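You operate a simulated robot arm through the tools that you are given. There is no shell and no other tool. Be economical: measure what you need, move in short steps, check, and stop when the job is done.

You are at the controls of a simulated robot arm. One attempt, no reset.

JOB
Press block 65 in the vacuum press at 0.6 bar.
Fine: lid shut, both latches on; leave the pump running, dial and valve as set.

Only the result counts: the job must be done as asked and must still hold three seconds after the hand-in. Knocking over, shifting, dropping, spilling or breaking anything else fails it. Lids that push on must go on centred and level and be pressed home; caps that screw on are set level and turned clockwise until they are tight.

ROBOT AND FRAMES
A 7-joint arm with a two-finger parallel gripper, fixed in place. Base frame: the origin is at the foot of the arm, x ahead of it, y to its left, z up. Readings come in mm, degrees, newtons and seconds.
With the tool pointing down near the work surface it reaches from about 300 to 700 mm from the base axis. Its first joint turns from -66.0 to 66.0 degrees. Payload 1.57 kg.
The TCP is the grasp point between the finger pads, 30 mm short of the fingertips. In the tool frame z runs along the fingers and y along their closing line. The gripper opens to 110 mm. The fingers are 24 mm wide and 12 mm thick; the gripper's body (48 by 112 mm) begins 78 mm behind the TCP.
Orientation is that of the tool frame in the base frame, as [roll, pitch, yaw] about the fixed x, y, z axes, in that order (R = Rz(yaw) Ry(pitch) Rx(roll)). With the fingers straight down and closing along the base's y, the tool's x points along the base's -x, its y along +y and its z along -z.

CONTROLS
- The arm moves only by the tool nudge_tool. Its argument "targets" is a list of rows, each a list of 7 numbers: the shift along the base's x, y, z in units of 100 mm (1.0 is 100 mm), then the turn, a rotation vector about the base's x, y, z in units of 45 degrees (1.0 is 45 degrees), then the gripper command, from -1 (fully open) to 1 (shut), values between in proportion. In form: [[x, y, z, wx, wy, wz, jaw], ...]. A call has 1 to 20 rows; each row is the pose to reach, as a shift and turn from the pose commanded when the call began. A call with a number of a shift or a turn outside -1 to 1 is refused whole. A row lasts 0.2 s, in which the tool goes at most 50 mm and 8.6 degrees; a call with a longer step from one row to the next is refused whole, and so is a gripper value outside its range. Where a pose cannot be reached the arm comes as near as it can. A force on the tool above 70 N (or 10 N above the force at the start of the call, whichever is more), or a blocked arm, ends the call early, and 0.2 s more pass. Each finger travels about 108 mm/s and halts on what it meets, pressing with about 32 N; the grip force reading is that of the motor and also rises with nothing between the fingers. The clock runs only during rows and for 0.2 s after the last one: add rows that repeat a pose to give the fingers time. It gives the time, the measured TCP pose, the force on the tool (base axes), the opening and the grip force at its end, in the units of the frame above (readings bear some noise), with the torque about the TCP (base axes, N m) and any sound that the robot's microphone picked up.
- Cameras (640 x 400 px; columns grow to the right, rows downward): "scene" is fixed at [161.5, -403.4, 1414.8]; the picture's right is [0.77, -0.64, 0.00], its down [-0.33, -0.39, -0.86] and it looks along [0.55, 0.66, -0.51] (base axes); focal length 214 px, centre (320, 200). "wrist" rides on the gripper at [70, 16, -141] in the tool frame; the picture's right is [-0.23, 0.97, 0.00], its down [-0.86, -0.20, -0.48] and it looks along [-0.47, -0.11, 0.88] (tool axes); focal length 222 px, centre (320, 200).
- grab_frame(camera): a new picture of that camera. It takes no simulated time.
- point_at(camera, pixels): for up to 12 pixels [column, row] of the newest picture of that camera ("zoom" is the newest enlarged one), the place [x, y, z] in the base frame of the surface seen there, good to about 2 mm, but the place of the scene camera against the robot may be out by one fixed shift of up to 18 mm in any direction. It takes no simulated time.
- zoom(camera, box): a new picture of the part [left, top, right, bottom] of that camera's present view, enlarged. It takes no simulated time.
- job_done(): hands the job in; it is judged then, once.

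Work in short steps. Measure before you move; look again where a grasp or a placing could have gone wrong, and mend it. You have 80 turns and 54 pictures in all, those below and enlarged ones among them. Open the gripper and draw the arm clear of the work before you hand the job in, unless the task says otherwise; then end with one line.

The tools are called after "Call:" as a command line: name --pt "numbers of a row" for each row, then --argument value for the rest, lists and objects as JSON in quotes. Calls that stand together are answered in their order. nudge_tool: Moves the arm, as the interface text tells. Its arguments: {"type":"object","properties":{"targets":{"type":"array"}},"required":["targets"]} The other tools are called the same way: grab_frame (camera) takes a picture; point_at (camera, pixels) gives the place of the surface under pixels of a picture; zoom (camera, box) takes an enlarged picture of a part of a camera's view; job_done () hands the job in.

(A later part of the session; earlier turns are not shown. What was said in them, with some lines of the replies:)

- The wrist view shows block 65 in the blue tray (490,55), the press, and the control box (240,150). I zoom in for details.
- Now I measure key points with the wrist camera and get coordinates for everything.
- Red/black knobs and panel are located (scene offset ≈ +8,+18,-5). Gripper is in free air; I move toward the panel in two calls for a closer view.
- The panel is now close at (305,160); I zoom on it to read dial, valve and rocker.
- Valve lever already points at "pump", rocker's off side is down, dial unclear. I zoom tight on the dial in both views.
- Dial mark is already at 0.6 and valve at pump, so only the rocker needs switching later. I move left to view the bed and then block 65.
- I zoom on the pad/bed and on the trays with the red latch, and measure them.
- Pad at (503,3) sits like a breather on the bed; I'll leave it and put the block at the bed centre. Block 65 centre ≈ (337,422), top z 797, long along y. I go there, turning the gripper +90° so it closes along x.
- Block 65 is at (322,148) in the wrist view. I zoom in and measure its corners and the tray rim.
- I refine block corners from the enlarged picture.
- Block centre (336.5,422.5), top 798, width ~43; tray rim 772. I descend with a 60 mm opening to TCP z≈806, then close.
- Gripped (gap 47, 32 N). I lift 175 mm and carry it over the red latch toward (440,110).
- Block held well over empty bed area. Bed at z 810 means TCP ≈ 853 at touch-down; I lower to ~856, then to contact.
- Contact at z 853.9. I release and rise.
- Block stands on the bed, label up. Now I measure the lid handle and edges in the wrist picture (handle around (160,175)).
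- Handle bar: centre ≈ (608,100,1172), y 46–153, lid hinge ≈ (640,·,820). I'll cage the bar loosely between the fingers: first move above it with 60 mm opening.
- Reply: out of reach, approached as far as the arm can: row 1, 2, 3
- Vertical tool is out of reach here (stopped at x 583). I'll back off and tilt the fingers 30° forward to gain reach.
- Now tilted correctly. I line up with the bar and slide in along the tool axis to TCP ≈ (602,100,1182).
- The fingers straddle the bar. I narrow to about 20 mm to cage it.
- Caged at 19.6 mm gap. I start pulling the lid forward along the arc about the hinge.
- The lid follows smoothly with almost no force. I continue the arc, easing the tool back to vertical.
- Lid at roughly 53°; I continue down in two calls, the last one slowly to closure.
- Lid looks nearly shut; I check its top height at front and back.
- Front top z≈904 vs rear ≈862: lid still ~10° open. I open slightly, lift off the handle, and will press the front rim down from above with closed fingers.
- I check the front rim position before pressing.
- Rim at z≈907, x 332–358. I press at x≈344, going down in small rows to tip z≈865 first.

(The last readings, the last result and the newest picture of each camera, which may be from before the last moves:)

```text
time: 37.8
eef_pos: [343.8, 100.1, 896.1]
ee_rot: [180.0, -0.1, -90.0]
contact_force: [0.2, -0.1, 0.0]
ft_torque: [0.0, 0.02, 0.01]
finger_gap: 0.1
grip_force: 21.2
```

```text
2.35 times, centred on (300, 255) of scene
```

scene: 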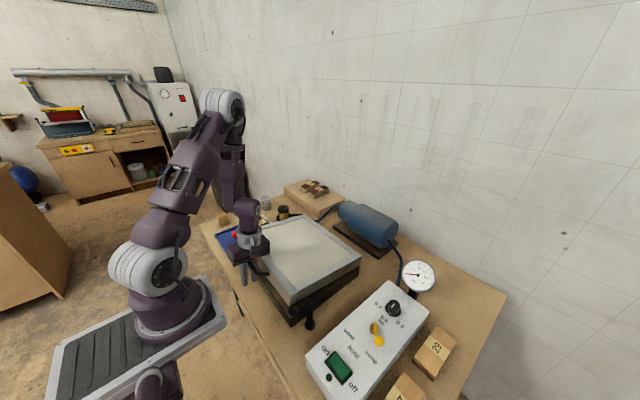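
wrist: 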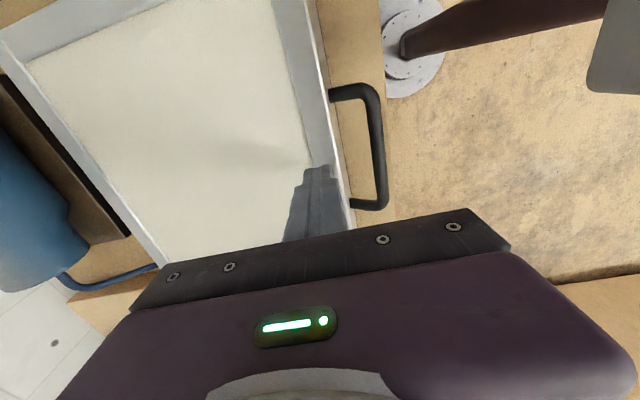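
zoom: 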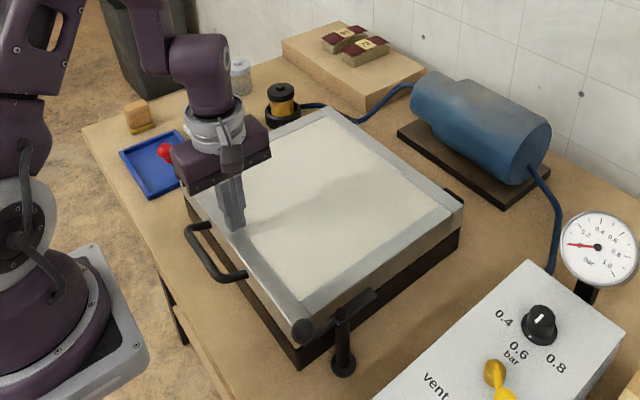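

The lid has dropped; I check its heights now.

Call:
point_at --camera "zoom" --pixels '[[445, 210], [325, 115], [290, 290], [255, 250], [200, 200], [380, 250], [301, 328], [340, 310], [365, 298], [304, 300]]'

Call:
nudge_tool --pt "0 0 -0.03 0 0 0 1" --pt "0 0 -0.06 0 0 0 1" --pt "0 0 -0.09 0 0 0 1" --pt "0 0 -0.12 0 0 0 1"

```text
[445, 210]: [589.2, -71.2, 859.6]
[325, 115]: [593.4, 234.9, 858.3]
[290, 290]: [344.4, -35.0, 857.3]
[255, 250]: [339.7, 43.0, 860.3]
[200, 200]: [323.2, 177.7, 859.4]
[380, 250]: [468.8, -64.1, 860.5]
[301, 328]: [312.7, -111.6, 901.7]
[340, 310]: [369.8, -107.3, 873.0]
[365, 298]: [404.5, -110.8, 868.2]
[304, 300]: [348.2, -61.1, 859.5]
```

```text
time: 38.9
eef_pos: [340.9, 100.4, 885.9]
ee_rot: [-179.8, 0.0, -90.1]
contact_force: [-6.2, 1.9, 24.9]
ft_torque: [-0.05, 0.25, 0.0]
finger_gap: 0.2
grip_force: 21.5
stopped in row 4: the force on the tool passed its limit at 76 N (the readings are from after the stop); the commanded pose is now the measured one
```

Lid is level and home (76 N stop at top z≈856). Next the black latch: knob at (322,-97,898), pivot (371,-95). I go to its +y side with closed fingers.

Call:
nudge_tool --pt "0 0 0.3 0 0 0 1" --pt "0 -0.2 0.6 0 0 0 1" --pt "0 -0.6 0.6 0 0 0 1" --pt "0 -1 0.6 0 0 0 1"

Call:
nudge_tool --pt "-0.1 -0.4 0 0 0 0 1" --pt "-0.19 -0.69 0 0 0 0 1" --pt "-0.19 -0.69 0 0 0 0 1"

Call:
grab_frame --camera "wrist"

Call:
zoom --camera "scene" --box '[260, 220, 380, 340]'

```text
time: 39.9
eef_pos: [341.9, -1.0, 946.0]
ee_rot: [-179.9, 0.1, -90.0]
contact_force: [0.4, -0.2, 0.1]
ft_torque: [0.0, 0.01, 0.04]
finger_gap: 0.1
grip_force: 21.2
```

```text
time: 40.7
eef_pos: [321.9, -70.4, 946.4]
ee_rot: [-179.9, -0.1, -90.1]
contact_force: [0.4, -0.2, -0.1]
ft_torque: [0.0, 0.02, -0.02]
finger_gap: 0.0
grip_force: 21.5
```

```text
20 pictures are left
```

wrist: 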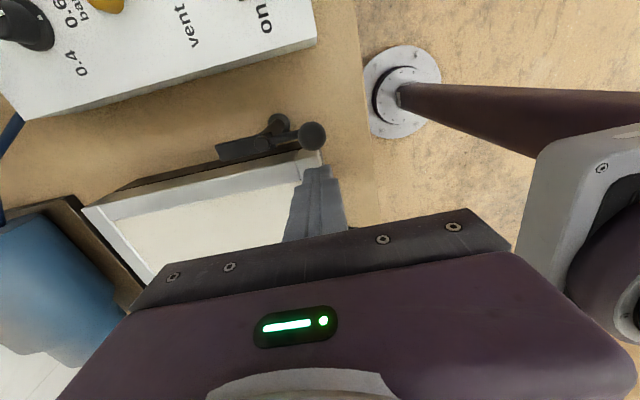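

```text
3.33 times, centred on (320, 280) of scene
```

zoom: 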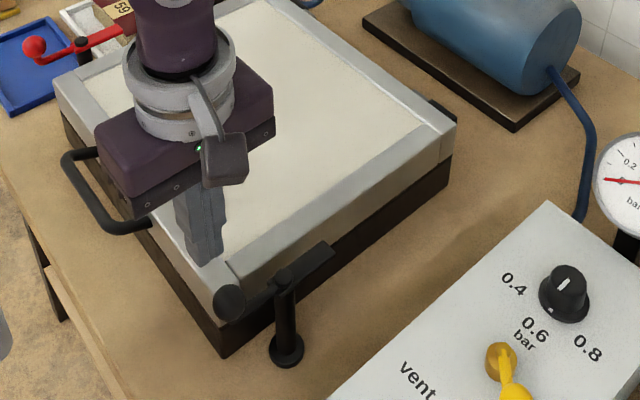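

Finger is beside the knob (311,135). I lower to tip z≈878 and sweep the knob around its pivot.

Call:
nudge_tool --pt "0 0 -0.2 0 0 0 1" --pt "0 0 -0.38 0 0 0 1" --pt "0 -0.04 -0.38 0 0 0 1" --pt "-0.02 -0.13 -0.38 0 0 0 1" --pt "-0.036 -0.217 -0.38 0 0 0 1" --pt "-0.03 -0.31 -0.38 0 0 0 1" --pt "-0.02 -0.4 -0.38 0 0 0 1" --pt "0.015 -0.485 -0.38 0 0 0 1" --pt "0.06 -0.566 -0.38 0 0 0 1" --pt "0.12 -0.635 -0.38 0 0 0 1" --pt "0.19 -0.695 -0.38 0 0 0 1" --pt "0.27 -0.74 -0.38 0 0 0 1"

Call:
zoom --camera "scene" --box '[260, 220, 380, 340]'

```text
time: 43.3
eef_pos: [345.3, -140.6, 907.9]
ee_rot: [179.2, 0.3, -90.1]
contact_force: [-35.7, 27.5, 9.1]
ft_torque: [0.49, 0.61, -0.07]
finger_gap: 0.0
grip_force: 21.9
```

```text
3.33 times, centred on (320, 280) of scene
```

zoom: 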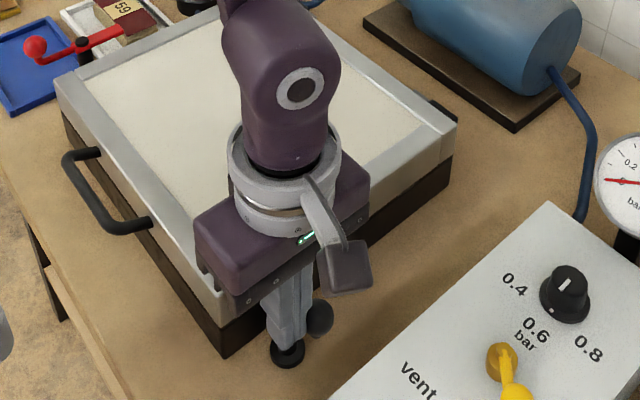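

Resistance of ~45 N near the end — probably the stop. I back off and rise to look.

Call:
nudge_tool --pt "-0.1 0.03 0 0 0 0 1" --pt "-0.2 0.06 0.1 0 0 0 1" --pt "-0.2 0.1 0.5 0 0 0 1" --pt "0 0.6 0.8 0 0 0 1" --pt "0 1 1 0 0 0 1"

Call:
zoom --camera "scene" --box '[260, 220, 380, 340]'

Call:
grab_frame --camera "wrist"

```text
refused: row 4 steps farther than a row can; nothing moved
```

```text
3.33 times, centred on (320, 280) of scene
```

zoom: 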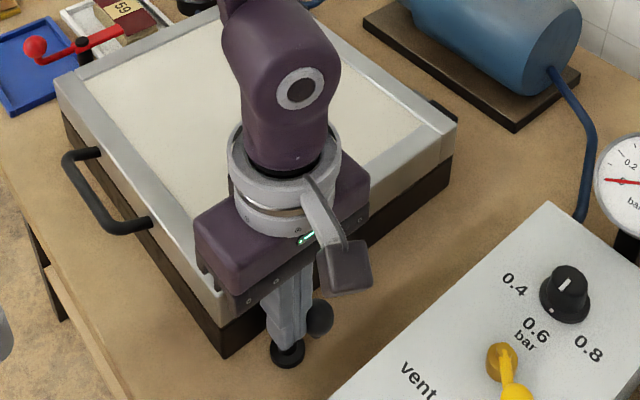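

```text
16 pictures are left
```

wrist: 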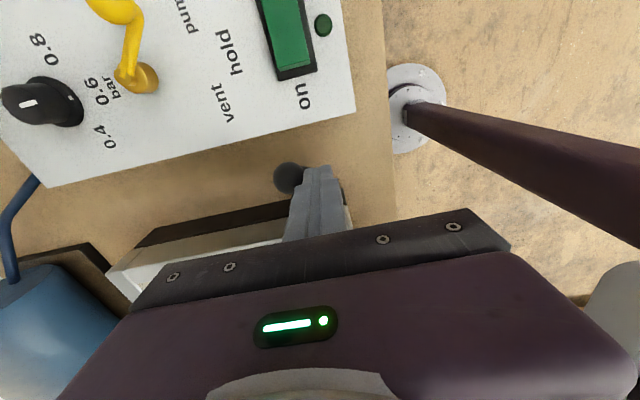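

A row was too long; same retreat with shorter rows, then look (16 pictures left, so sparingly).

Call:
nudge_tool --pt "-0.1 0.03 0 0 0 0 1" --pt "-0.2 0.06 0.1 0 0 0 1" --pt "-0.2 0.1 0.5 0 0 0 1" --pt "-0.1 0.4 0.8 0 0 0 1" --pt "0 0.7 1 0 0 0 1" --pt "0 1 1 0 0 0 1"

Call:
grab_frame --camera "wrist"

```text
time: 44.7
eef_pos: [351.4, -41.5, 1007.2]
ee_rot: [-179.8, 0.0, -90.1]
contact_force: [0.3, 0.6, 0.2]
ft_torque: [-0.01, 0.01, 0.02]
finger_gap: 0.0
grip_force: 21.1
```

```text
15 pictures are left
```

wrist: 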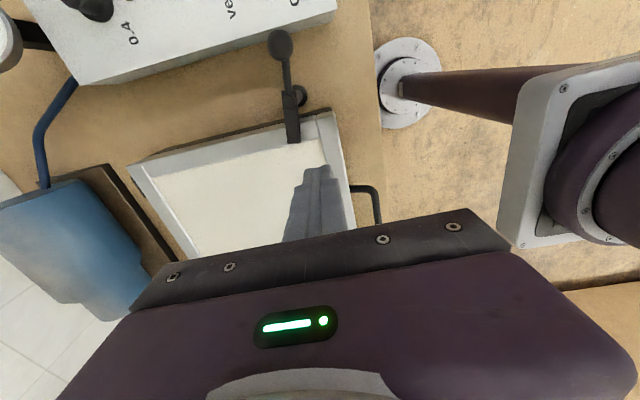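

The black latch arm now lies over the lid rim (292,130). I verify its angle by coordinates.

Call:
point_at --camera "wrist" --pixels '[[280, 42], [288, 75], [290, 92], [292, 112], [293, 138], [294, 118], [300, 95]]'

```text
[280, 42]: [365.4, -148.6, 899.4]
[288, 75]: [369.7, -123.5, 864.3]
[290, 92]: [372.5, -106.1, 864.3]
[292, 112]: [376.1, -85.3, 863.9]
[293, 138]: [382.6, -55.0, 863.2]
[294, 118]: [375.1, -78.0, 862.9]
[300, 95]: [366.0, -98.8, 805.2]
```

The arm is at about 80°, possibly 10° short. I return to the knob's -x side and push +x a little more.

Call:
nudge_tool --pt "-0.08 -0.4 0 0 0 0 1" --pt "-0.17 -0.8 0 0 0 0 1" --pt "-0.17 -1 0 0 0 0 1"

Call:
nudge_tool --pt "0 -0.07 -0.4 0 0 0 1" --pt "0 -0.07 -0.8 0 0 0 1" --pt "0 -0.07 -0.99 0 0 0 1"

Call:
nudge_tool --pt "0.04 0 0 0 0 0 1" --pt "0.08 0 0 0 0 0 1" --pt "0.12 0 0 0 0 0 1" --pt "0.16 0 0 0 0 0 1" --pt "0.2 0 0 0 0 0 1"

```text
time: 45.5
eef_pos: [334.0, -144.3, 1007.8]
ee_rot: [-179.9, 0.1, -89.9]
contact_force: [0.4, 0.3, -0.6]
ft_torque: [0.02, 0.0, 0.02]
finger_gap: 0.3
grip_force: 21.3
```

```text
time: 46.3
eef_pos: [332.8, -150.9, 908.4]
ee_rot: [-179.8, 0.1, -90.1]
contact_force: [1.4, -0.1, -0.2]
ft_torque: [-0.02, 0.0, 0.02]
finger_gap: 0.0
grip_force: 21.5
```

```text
time: 47.5
eef_pos: [344.1, -149.8, 908.4]
ee_rot: [178.8, 0.1, -90.4]
contact_force: [-55.6, -14.5, 13.6]
ft_torque: [-0.3, 1.07, -0.01]
finger_gap: 0.0
grip_force: 21.2
```

Knob doesn't go further at 57 N: that is its end stop. Now to the red latch: knob (322,290), pivot (370,293); I travel there at safe height.

Call:
nudge_tool --pt "-0.1 0 0 0 0 0 1" --pt "-0.2 0 0.3 0 0 0 1" --pt "-0.2 0 0.7 0 0 0 1" --pt "-0.2 0.4 0.8 0 0 0 1" --pt "-0.2 0.8 0.8 0 0 0 1" --pt "-0.2 1 0.8 0 0 0 1"

Call:
nudge_tool --pt "0 0.4 0 0 0 0 1" --pt "0 0.8 0 0 0 0 1" --pt "0 1 0 0 0 0 1"

Call:
nudge_tool --pt "0 0.4 0 0 0 0 1" --pt "0 0.8 0 0 0 0 1" --pt "0 1 0 0 0 0 1"

Call:
nudge_tool --pt "0 0.4 0 0 0 0 1" --pt "0 0.8 0 0 0 0 1" --pt "0 1 0 0 0 0 1"

Call:
grab_frame --camera "wrist"

```text
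time: 48.9
eef_pos: [333.4, -48.8, 989.0]
ee_rot: [-179.8, 0.0, -90.1]
contact_force: [0.2, 0.3, 0.0]
ft_torque: [-0.04, 0.01, -0.01]
finger_gap: 0.2
grip_force: 21.7
```

```text
time: 49.7
eef_pos: [334.1, 49.6, 988.2]
ee_rot: [-179.9, 0.0, -90.1]
contact_force: [-0.3, 0.1, 0.1]
ft_torque: [0.03, -0.01, 0.03]
finger_gap: 0.0
grip_force: 21.5
```

```text
time: 50.5
eef_pos: [333.0, 151.0, 988.4]
ee_rot: [-179.9, 0.1, -90.2]
contact_force: [0.0, 0.2, -0.3]
ft_torque: [0.01, 0.03, -0.01]
finger_gap: 0.0
grip_force: 21.1
```

```text
time: 51.3
eef_pos: [333.7, 250.7, 989.6]
ee_rot: [-179.8, 0.2, -90.1]
contact_force: [-0.6, 0.8, 0.1]
ft_torque: [-0.02, -0.02, 0.0]
finger_gap: 0.0
grip_force: 21.6
```

```text
14 pictures are left
```

wrist: 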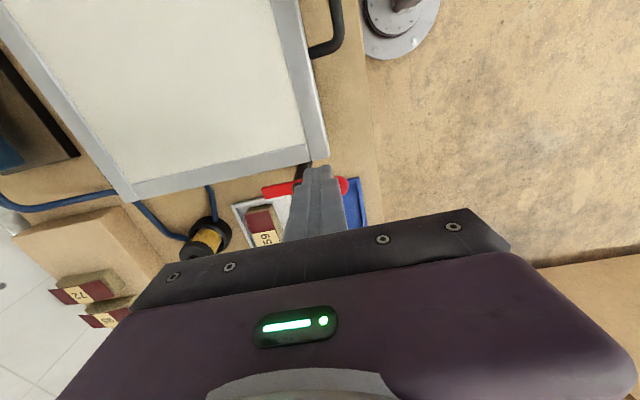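

Positions as expected. I shift beside the red knob's -y side, descend, and sweep it +y then +x.

Call:
nudge_tool --pt "-0.12 0.11 0 0 0 0 1" --pt "-0.12 0.11 -0.4 0 0 0 1" --pt "-0.12 0.11 -0.7 0 0 0 1" --pt "-0.12 0.11 -0.81 0 0 0 1"

Call:
nudge_tool --pt "0 0.09 0 0 0 0 1" --pt "-0.02 0.18 0 0 0 0 1" --pt "-0.04 0.267 0 0 0 0 1" --pt "-0.03 0.36 0 0 0 0 1" --pt "-0.024 0.45 0 0 0 0 1" --pt "0.015 0.535 0 0 0 0 1" --pt "0.055 0.616 0 0 0 0 1" --pt "0.1 0.67 0 0 0 0 1" --pt "0.148 0.717 0 0 0 0 1" --pt "0.224 0.769 0 0 0 0 1"

Call:
nudge_tool --pt "-0.1 -0.03 0 0 0 0 1" --pt "-0.2 -0.06 0.1 0 0 0 1" --pt "-0.2 -0.1 0.5 0 0 0 1" --pt "-0.1 -0.4 0.8 0 0 0 1" --pt "0 -0.7 1 0 0 0 1" --pt "0 -1 1 0 0 0 1"

Call:
grab_frame --camera "scene"

Call:
zoom --camera "scene" --box '[200, 190, 380, 330]'

```text
time: 52.3
eef_pos: [322.4, 261.0, 907.1]
ee_rot: [-179.8, 0.0, -90.1]
contact_force: [0.0, 0.2, 0.2]
ft_torque: [0.0, 0.04, 0.02]
finger_gap: 0.2
grip_force: 20.9
```

```text
time: 54.5
eef_pos: [343.8, 337.7, 907.1]
ee_rot: [-179.9, -0.1, -90.1]
contact_force: [-9.0, -4.0, 6.7]
ft_torque: [0.01, 0.14, 0.06]
finger_gap: 0.0
grip_force: 21.2
```

```text
time: 55.9
eef_pos: [343.6, 237.2, 1007.2]
ee_rot: [-179.8, 0.1, -90.0]
contact_force: [0.2, -0.2, 0.9]
ft_torque: [-0.01, 0.0, 0.03]
finger_gap: 0.0
grip_force: 20.9
```

```text
13 pictures are left
```

scene: 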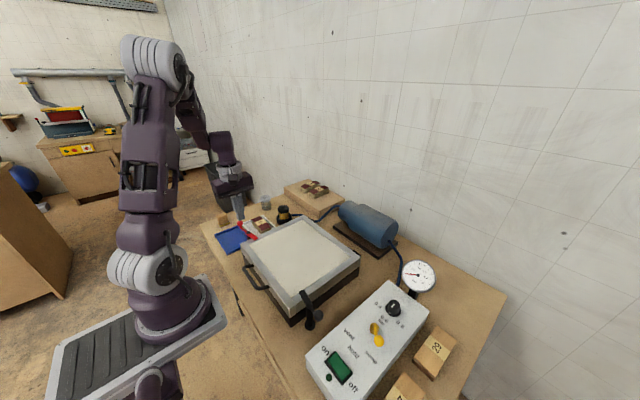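

```text
2.86 times, centred on (290, 260) of scene
```

zoom: 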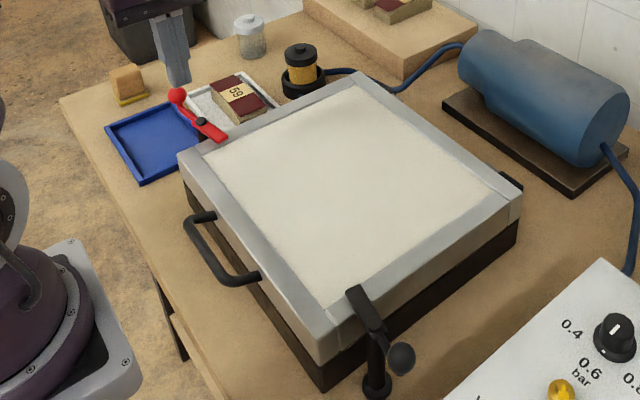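

Red latch is on too; I check its angle to compare with the black one.

Call:
point_at --camera "zoom" --pixels '[[178, 97], [202, 122], [218, 134], [225, 140], [402, 358], [368, 317], [355, 293], [374, 328]]'

```text
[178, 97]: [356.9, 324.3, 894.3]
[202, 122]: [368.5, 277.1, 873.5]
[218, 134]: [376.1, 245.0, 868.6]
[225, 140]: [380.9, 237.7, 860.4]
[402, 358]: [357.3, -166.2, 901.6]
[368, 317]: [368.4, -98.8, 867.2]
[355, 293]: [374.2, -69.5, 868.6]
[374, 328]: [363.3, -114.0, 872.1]
```

Red is at ~80° but felt only 10 N, so I push it a bit further to confirm its end stop.

Call:
nudge_tool --pt "-0.05 0.4 0 0 0 0 1" --pt "-0.1 0.8 0 0 0 0 1" --pt "-0.1 1 -0.2 0 0 0 1" --pt "-0.1 1 -0.6 0 0 0 1" --pt "-0.1 1 -0.99 0 0 0 1"

Call:
nudge_tool --pt "0.04 0.03 0 0 0 0 1" --pt "0.08 0.05 0 0 0 0 1" --pt "0.11 0.05 0 0 0 0 1" --pt "0.14 0.05 0 0 0 0 1" --pt "0.17 0.05 0 0 0 0 1" --pt "0.2 0.05 0 0 0 0 1"

```text
time: 57.1
eef_pos: [334.9, 337.5, 908.2]
ee_rot: [-179.8, 0.1, -90.0]
contact_force: [-0.7, 0.6, -0.2]
ft_torque: [0.0, 0.0, 0.0]
finger_gap: 0.0
grip_force: 21.5
```

```text
time: 58.6
eef_pos: [344.3, 342.7, 907.8]
ee_rot: [179.3, -0.3, -89.7]
contact_force: [-20.1, -5.0, 12.7]
ft_torque: [-0.05, 0.34, 0.02]
finger_gap: 0.0
grip_force: 21.3
stopped in row 6: the force on the tool passed its limit at 71 N (the readings are from after the stop); the commanded pose is now the measured one
```

Red end stop confirmed (71 N). Now I retreat and travel to the rocker switch; "on" half at about (345,-226,843).

Call:
nudge_tool --pt "-0.1 0 0 0 0 0 1" --pt "-0.2 0 0.3 0 0 0 1" --pt "-0.2 0 0.7 0 0 0 1" --pt "-0.1 -0.4 0.8 0 0 0 1" --pt "0 -0.8 0.8 0 0 0 1" --pt "0 -1 0.8 0 0 0 1"

Call:
nudge_tool --pt "0 -0.4 0 0 0 0 1" --pt "0 -0.8 0 0 0 0 1" --pt "0 -1 0 0 0 0 1"

Call:
nudge_tool --pt "0 -0.4 0 0 0 0 1" --pt "0 -0.8 0 0 0 0 1" --pt "0 -1 0 0 0 0 1"

Call:
nudge_tool --pt "0 -0.4 0 0 0 0 1" --pt "0 -0.8 0 0 0 0 1" --pt "0 -1 0 0 0 0 1"

Call:
nudge_tool --pt "0 -0.4 0 0 0 0 1" --pt "0 -0.8 0 0 0 0 1" --pt "0 -1 0 0 0 0 1"

Call:
grab_frame --camera "wrist"

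```text
time: 60.0
eef_pos: [346.5, 243.4, 987.9]
ee_rot: [179.4, -0.1, -89.8]
contact_force: [-0.7, 0.9, -0.2]
ft_torque: [0.01, 0.03, 0.01]
finger_gap: 0.1
grip_force: 21.1
```

```text
time: 60.8
eef_pos: [346.9, 142.6, 988.2]
ee_rot: [179.4, -0.1, -89.8]
contact_force: [-1.4, 0.3, 0.0]
ft_torque: [0.02, -0.02, 0.0]
finger_gap: 0.0
grip_force: 21.5
```

```text
time: 61.6
eef_pos: [347.8, 43.0, 987.7]
ee_rot: [179.4, -0.2, -89.7]
contact_force: [-0.3, 0.1, -0.1]
ft_torque: [-0.01, -0.02, -0.01]
finger_gap: 0.3
grip_force: 21.3
```

```text
time: 62.4
eef_pos: [347.0, -57.1, 987.4]
ee_rot: [179.4, -0.3, -89.7]
contact_force: [0.1, 0.2, -1.0]
ft_torque: [0.03, 0.02, 0.0]
finger_gap: 0.0
grip_force: 21.4
```

```text
time: 63.2
eef_pos: [347.0, -156.9, 985.3]
ee_rot: [179.4, -0.1, -89.7]
contact_force: [0.0, 0.9, 0.1]
ft_torque: [-0.02, 0.0, -0.02]
finger_gap: 0.1
grip_force: 21.1
```

```text
11 pictures are left
```

wrist: 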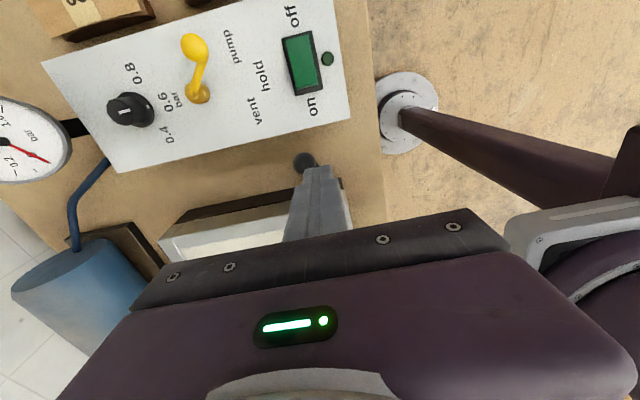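

The rocker is clearly at (303,65); I measure its ends exactly.

Call:
point_at --camera "wrist" --pixels '[[308, 88], [306, 80], [303, 64], [297, 38], [290, 65], [318, 60], [312, 104], [309, 94], [298, 90], [320, 84], [328, 58]]'

```text
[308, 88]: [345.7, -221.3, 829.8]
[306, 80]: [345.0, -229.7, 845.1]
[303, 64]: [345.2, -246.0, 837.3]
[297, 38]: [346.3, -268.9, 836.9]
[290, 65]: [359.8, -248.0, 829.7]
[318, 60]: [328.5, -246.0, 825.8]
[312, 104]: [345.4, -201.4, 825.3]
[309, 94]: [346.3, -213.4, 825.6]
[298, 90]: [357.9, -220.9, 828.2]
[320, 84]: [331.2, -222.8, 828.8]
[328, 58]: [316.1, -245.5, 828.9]
```

On-end top at (345,-228,845). I move over it, descend to tip z≈860, then press gently to ≈835.

Call:
nudge_tool --pt "-0.02 -0.4 0 0 0 0 1" --pt "-0.02 -0.69 0 0 0 0 1" --pt "-0.02 -0.69 -0.4 0 0 0 1" --pt "-0.02 -0.69 -0.8 0 0 0 1" --pt "-0.02 -0.69 -0.95 0 0 0 1"

Call:
nudge_tool --pt "0 0 -0.08 0 0 0 1" --pt "0 0 -0.13 0 0 0 1" --pt "0 0 -0.17 0 0 0 1" --pt "0 0 -0.2 0 0 0 1" --pt "0 0 -0.23 0 0 0 1" --pt "0 0 -0.25 0 0 0 1"

Call:
nudge_tool --pt "0 0 0.3 0 0 0 1" --pt "0 0.1 0.7 0 0 0 1" --pt "0 0.4 1 0 0 0 1" --pt "0 0.7 1 0 0 0 1"

Call:
grab_frame --camera "wrist"

```text
time: 64.4
eef_pos: [344.9, -223.8, 891.6]
ee_rot: [179.4, -0.3, -89.7]
contact_force: [-0.6, -0.4, -0.3]
ft_torque: [0.01, 0.0, 0.01]
finger_gap: 0.1
grip_force: 21.4
```

```text
time: 65.8
eef_pos: [343.7, -225.5, 867.1]
ee_rot: [179.4, -0.1, -89.8]
contact_force: [-2.0, 2.8, 16.7]
ft_torque: [0.17, -0.08, 0.01]
finger_gap: 0.2
grip_force: 21.1
heard: click
```

```text
time: 66.8
eef_pos: [345.0, -153.4, 968.5]
ee_rot: [179.4, -0.2, -89.8]
contact_force: [0.1, 0.4, 0.3]
ft_torque: [0.0, -0.01, -0.03]
finger_gap: 0.0
grip_force: 21.5
```

```text
10 pictures are left
```

wrist: 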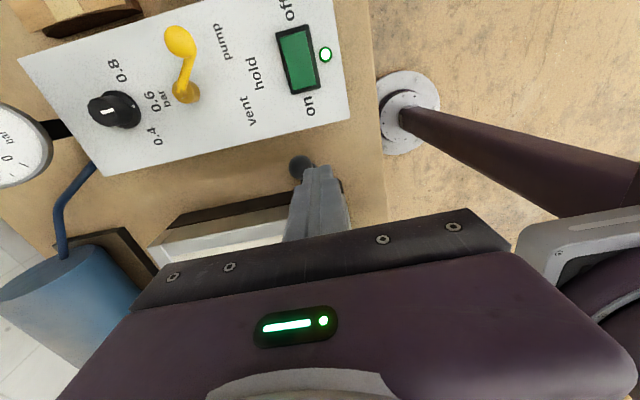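

Click heard and the lamp (325,54) is lit. I open the gripper, withdraw up and back, wait a bit and look at the gauge and lid.

Call:
nudge_tool --pt "0 0.3 0.4 0 0 0 1" --pt "0 0.6 0.8 0 0 0 0" --pt "0 0.8 1 0 0 0 -1" --pt "0 0.8 1 0 0 0 -1" --pt "0 0.8 1 0 0 0 -1" --pt "0 0.8 1 0 0 0 -1" --pt "0 0.8 1 0 0 0 -1" --pt "0 0.8 1 0 0 0 -1" --pt "0 0.8 1 0 0 0 -1" --pt "0 0.8 1 0 0 0 -1"

Call:
nudge_tool --pt "0 0.3 0.4 0 0 0 -1" --pt "0 0.6 0.8 0 0 0 -1" --pt "0 0.8 1 0 0 0 -1" --pt "0 0.8 1 0 0 0 -1" --pt "0 0.8 1 0 0 0 -1" --pt "0 0.8 1 0 0 0 -1" --pt "0 0.8 1 0 0 0 -1" --pt "0 0.8 1 0 0 0 -1" --pt "0 0.8 1 0 0 0 -1" --pt "0 0.8 1 0 0 0 -1" --pt "0 0.8 1 0 0 0 -1" --pt "0 0.8 1 0 0 0 -1" --pt "0 0.8 1 0 0 0 -1" --pt "0 0.8 1 0 0 0 -1" --pt "0 0.8 1 0 0 0 -1" --pt "0 0.8 1 0 0 0 -1" --pt "0 0.8 1 0 0 0 -1" --pt "0 0.8 1 0 0 0 -1" --pt "0 0.8 1 0 0 0 -1" --pt "0 0.8 1 0 0 0 -1"

Call:
zoom --camera "scene" --box '[290, 240, 450, 395]'

Call:
zoom --camera "scene" --box '[200, 190, 380, 330]'

```text
time: 69.0
eef_pos: [344.6, -74.9, 1067.7]
ee_rot: [179.4, -0.3, -89.8]
contact_force: [0.9, 0.8, -0.3]
ft_torque: [0.02, -0.01, 0.0]
finger_gap: 109.9
grip_force: 0.0
```

```text
time: 73.2
eef_pos: [344.0, 3.6, 1166.9]
ee_rot: [179.4, -0.2, -89.8]
contact_force: [-0.4, 0.4, 0.0]
ft_torque: [0.02, 0.0, 0.03]
finger_gap: 109.9
grip_force: 0.0
```

```text
2.58 times, centred on (370, 318) of scene
```

zoom: 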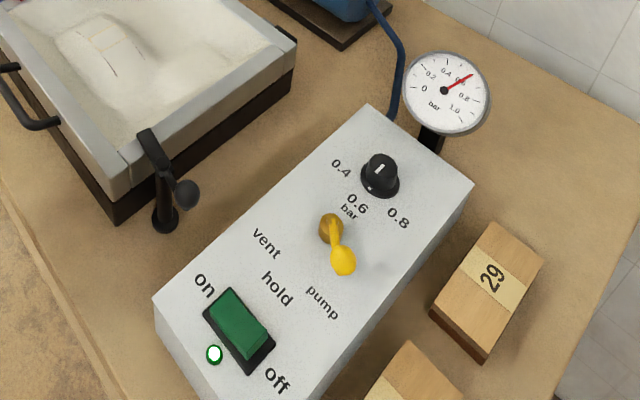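

```text
2.86 times, centred on (290, 260) of scene
```

zoom: 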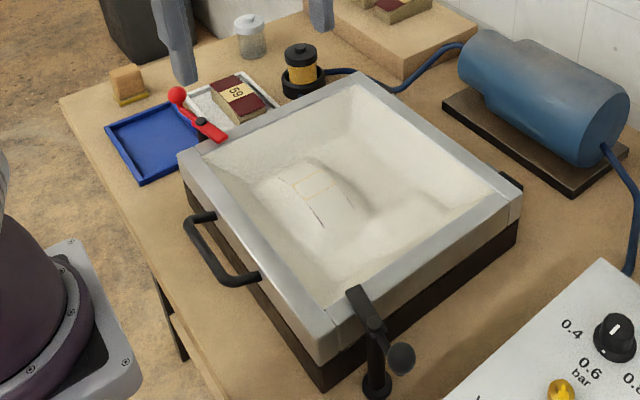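

The membrane is pulled tight over block and pad. I read the gauge closely after waiting a moment.

Call:
nudge_tool --pt "0 0 0 0 0 0 -1" --pt "0 0 0 0 0 0 -1" --pt "0 0 0 0 0 0 -1" --pt "0 0 0 0 0 0 -1" --pt "0 0 0 0 0 0 -1" --pt "0 0 0 0 0 0 -1" --pt "0 0 0 0 0 0 -1" --pt "0 0 0 0 0 0 -1" --pt "0 0 0 0 0 0 -1" --pt "0 0 0 0 0 0 -1"

Call:
zoom --camera "scene" --box '[395, 255, 445, 300]'

```text
time: 75.4
eef_pos: [344.1, 4.9, 1167.8]
ee_rot: [179.5, -0.2, -89.8]
contact_force: [-0.3, -0.3, 0.5]
ft_torque: [-0.01, -0.04, 0.03]
finger_gap: 110.2
grip_force: 0.0
```

```text
8.89 times, centred on (420, 278) of scene
```

zoom: 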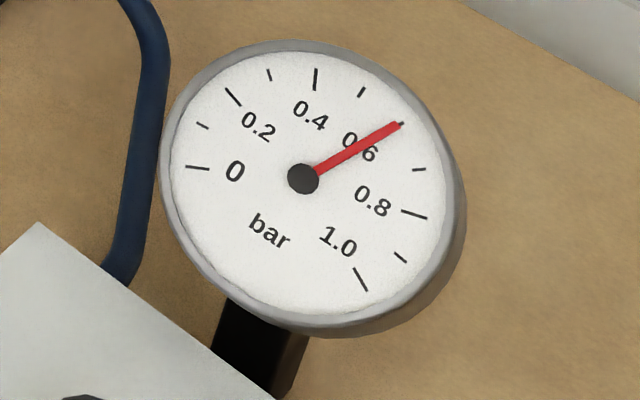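

The gauge reads exactly 0.6 bar, the lamp is lit, the lid is shut and both latches are on. The gripper is open and clear, so I hand in.

Call:
job_done

```text
The job is handed in.
```

Block 65 is in the vacuum press at 0.6 bar: lid shut, both latches on, and the pump left running, with the dial at 0.6 and the valve at pump, as I found them.
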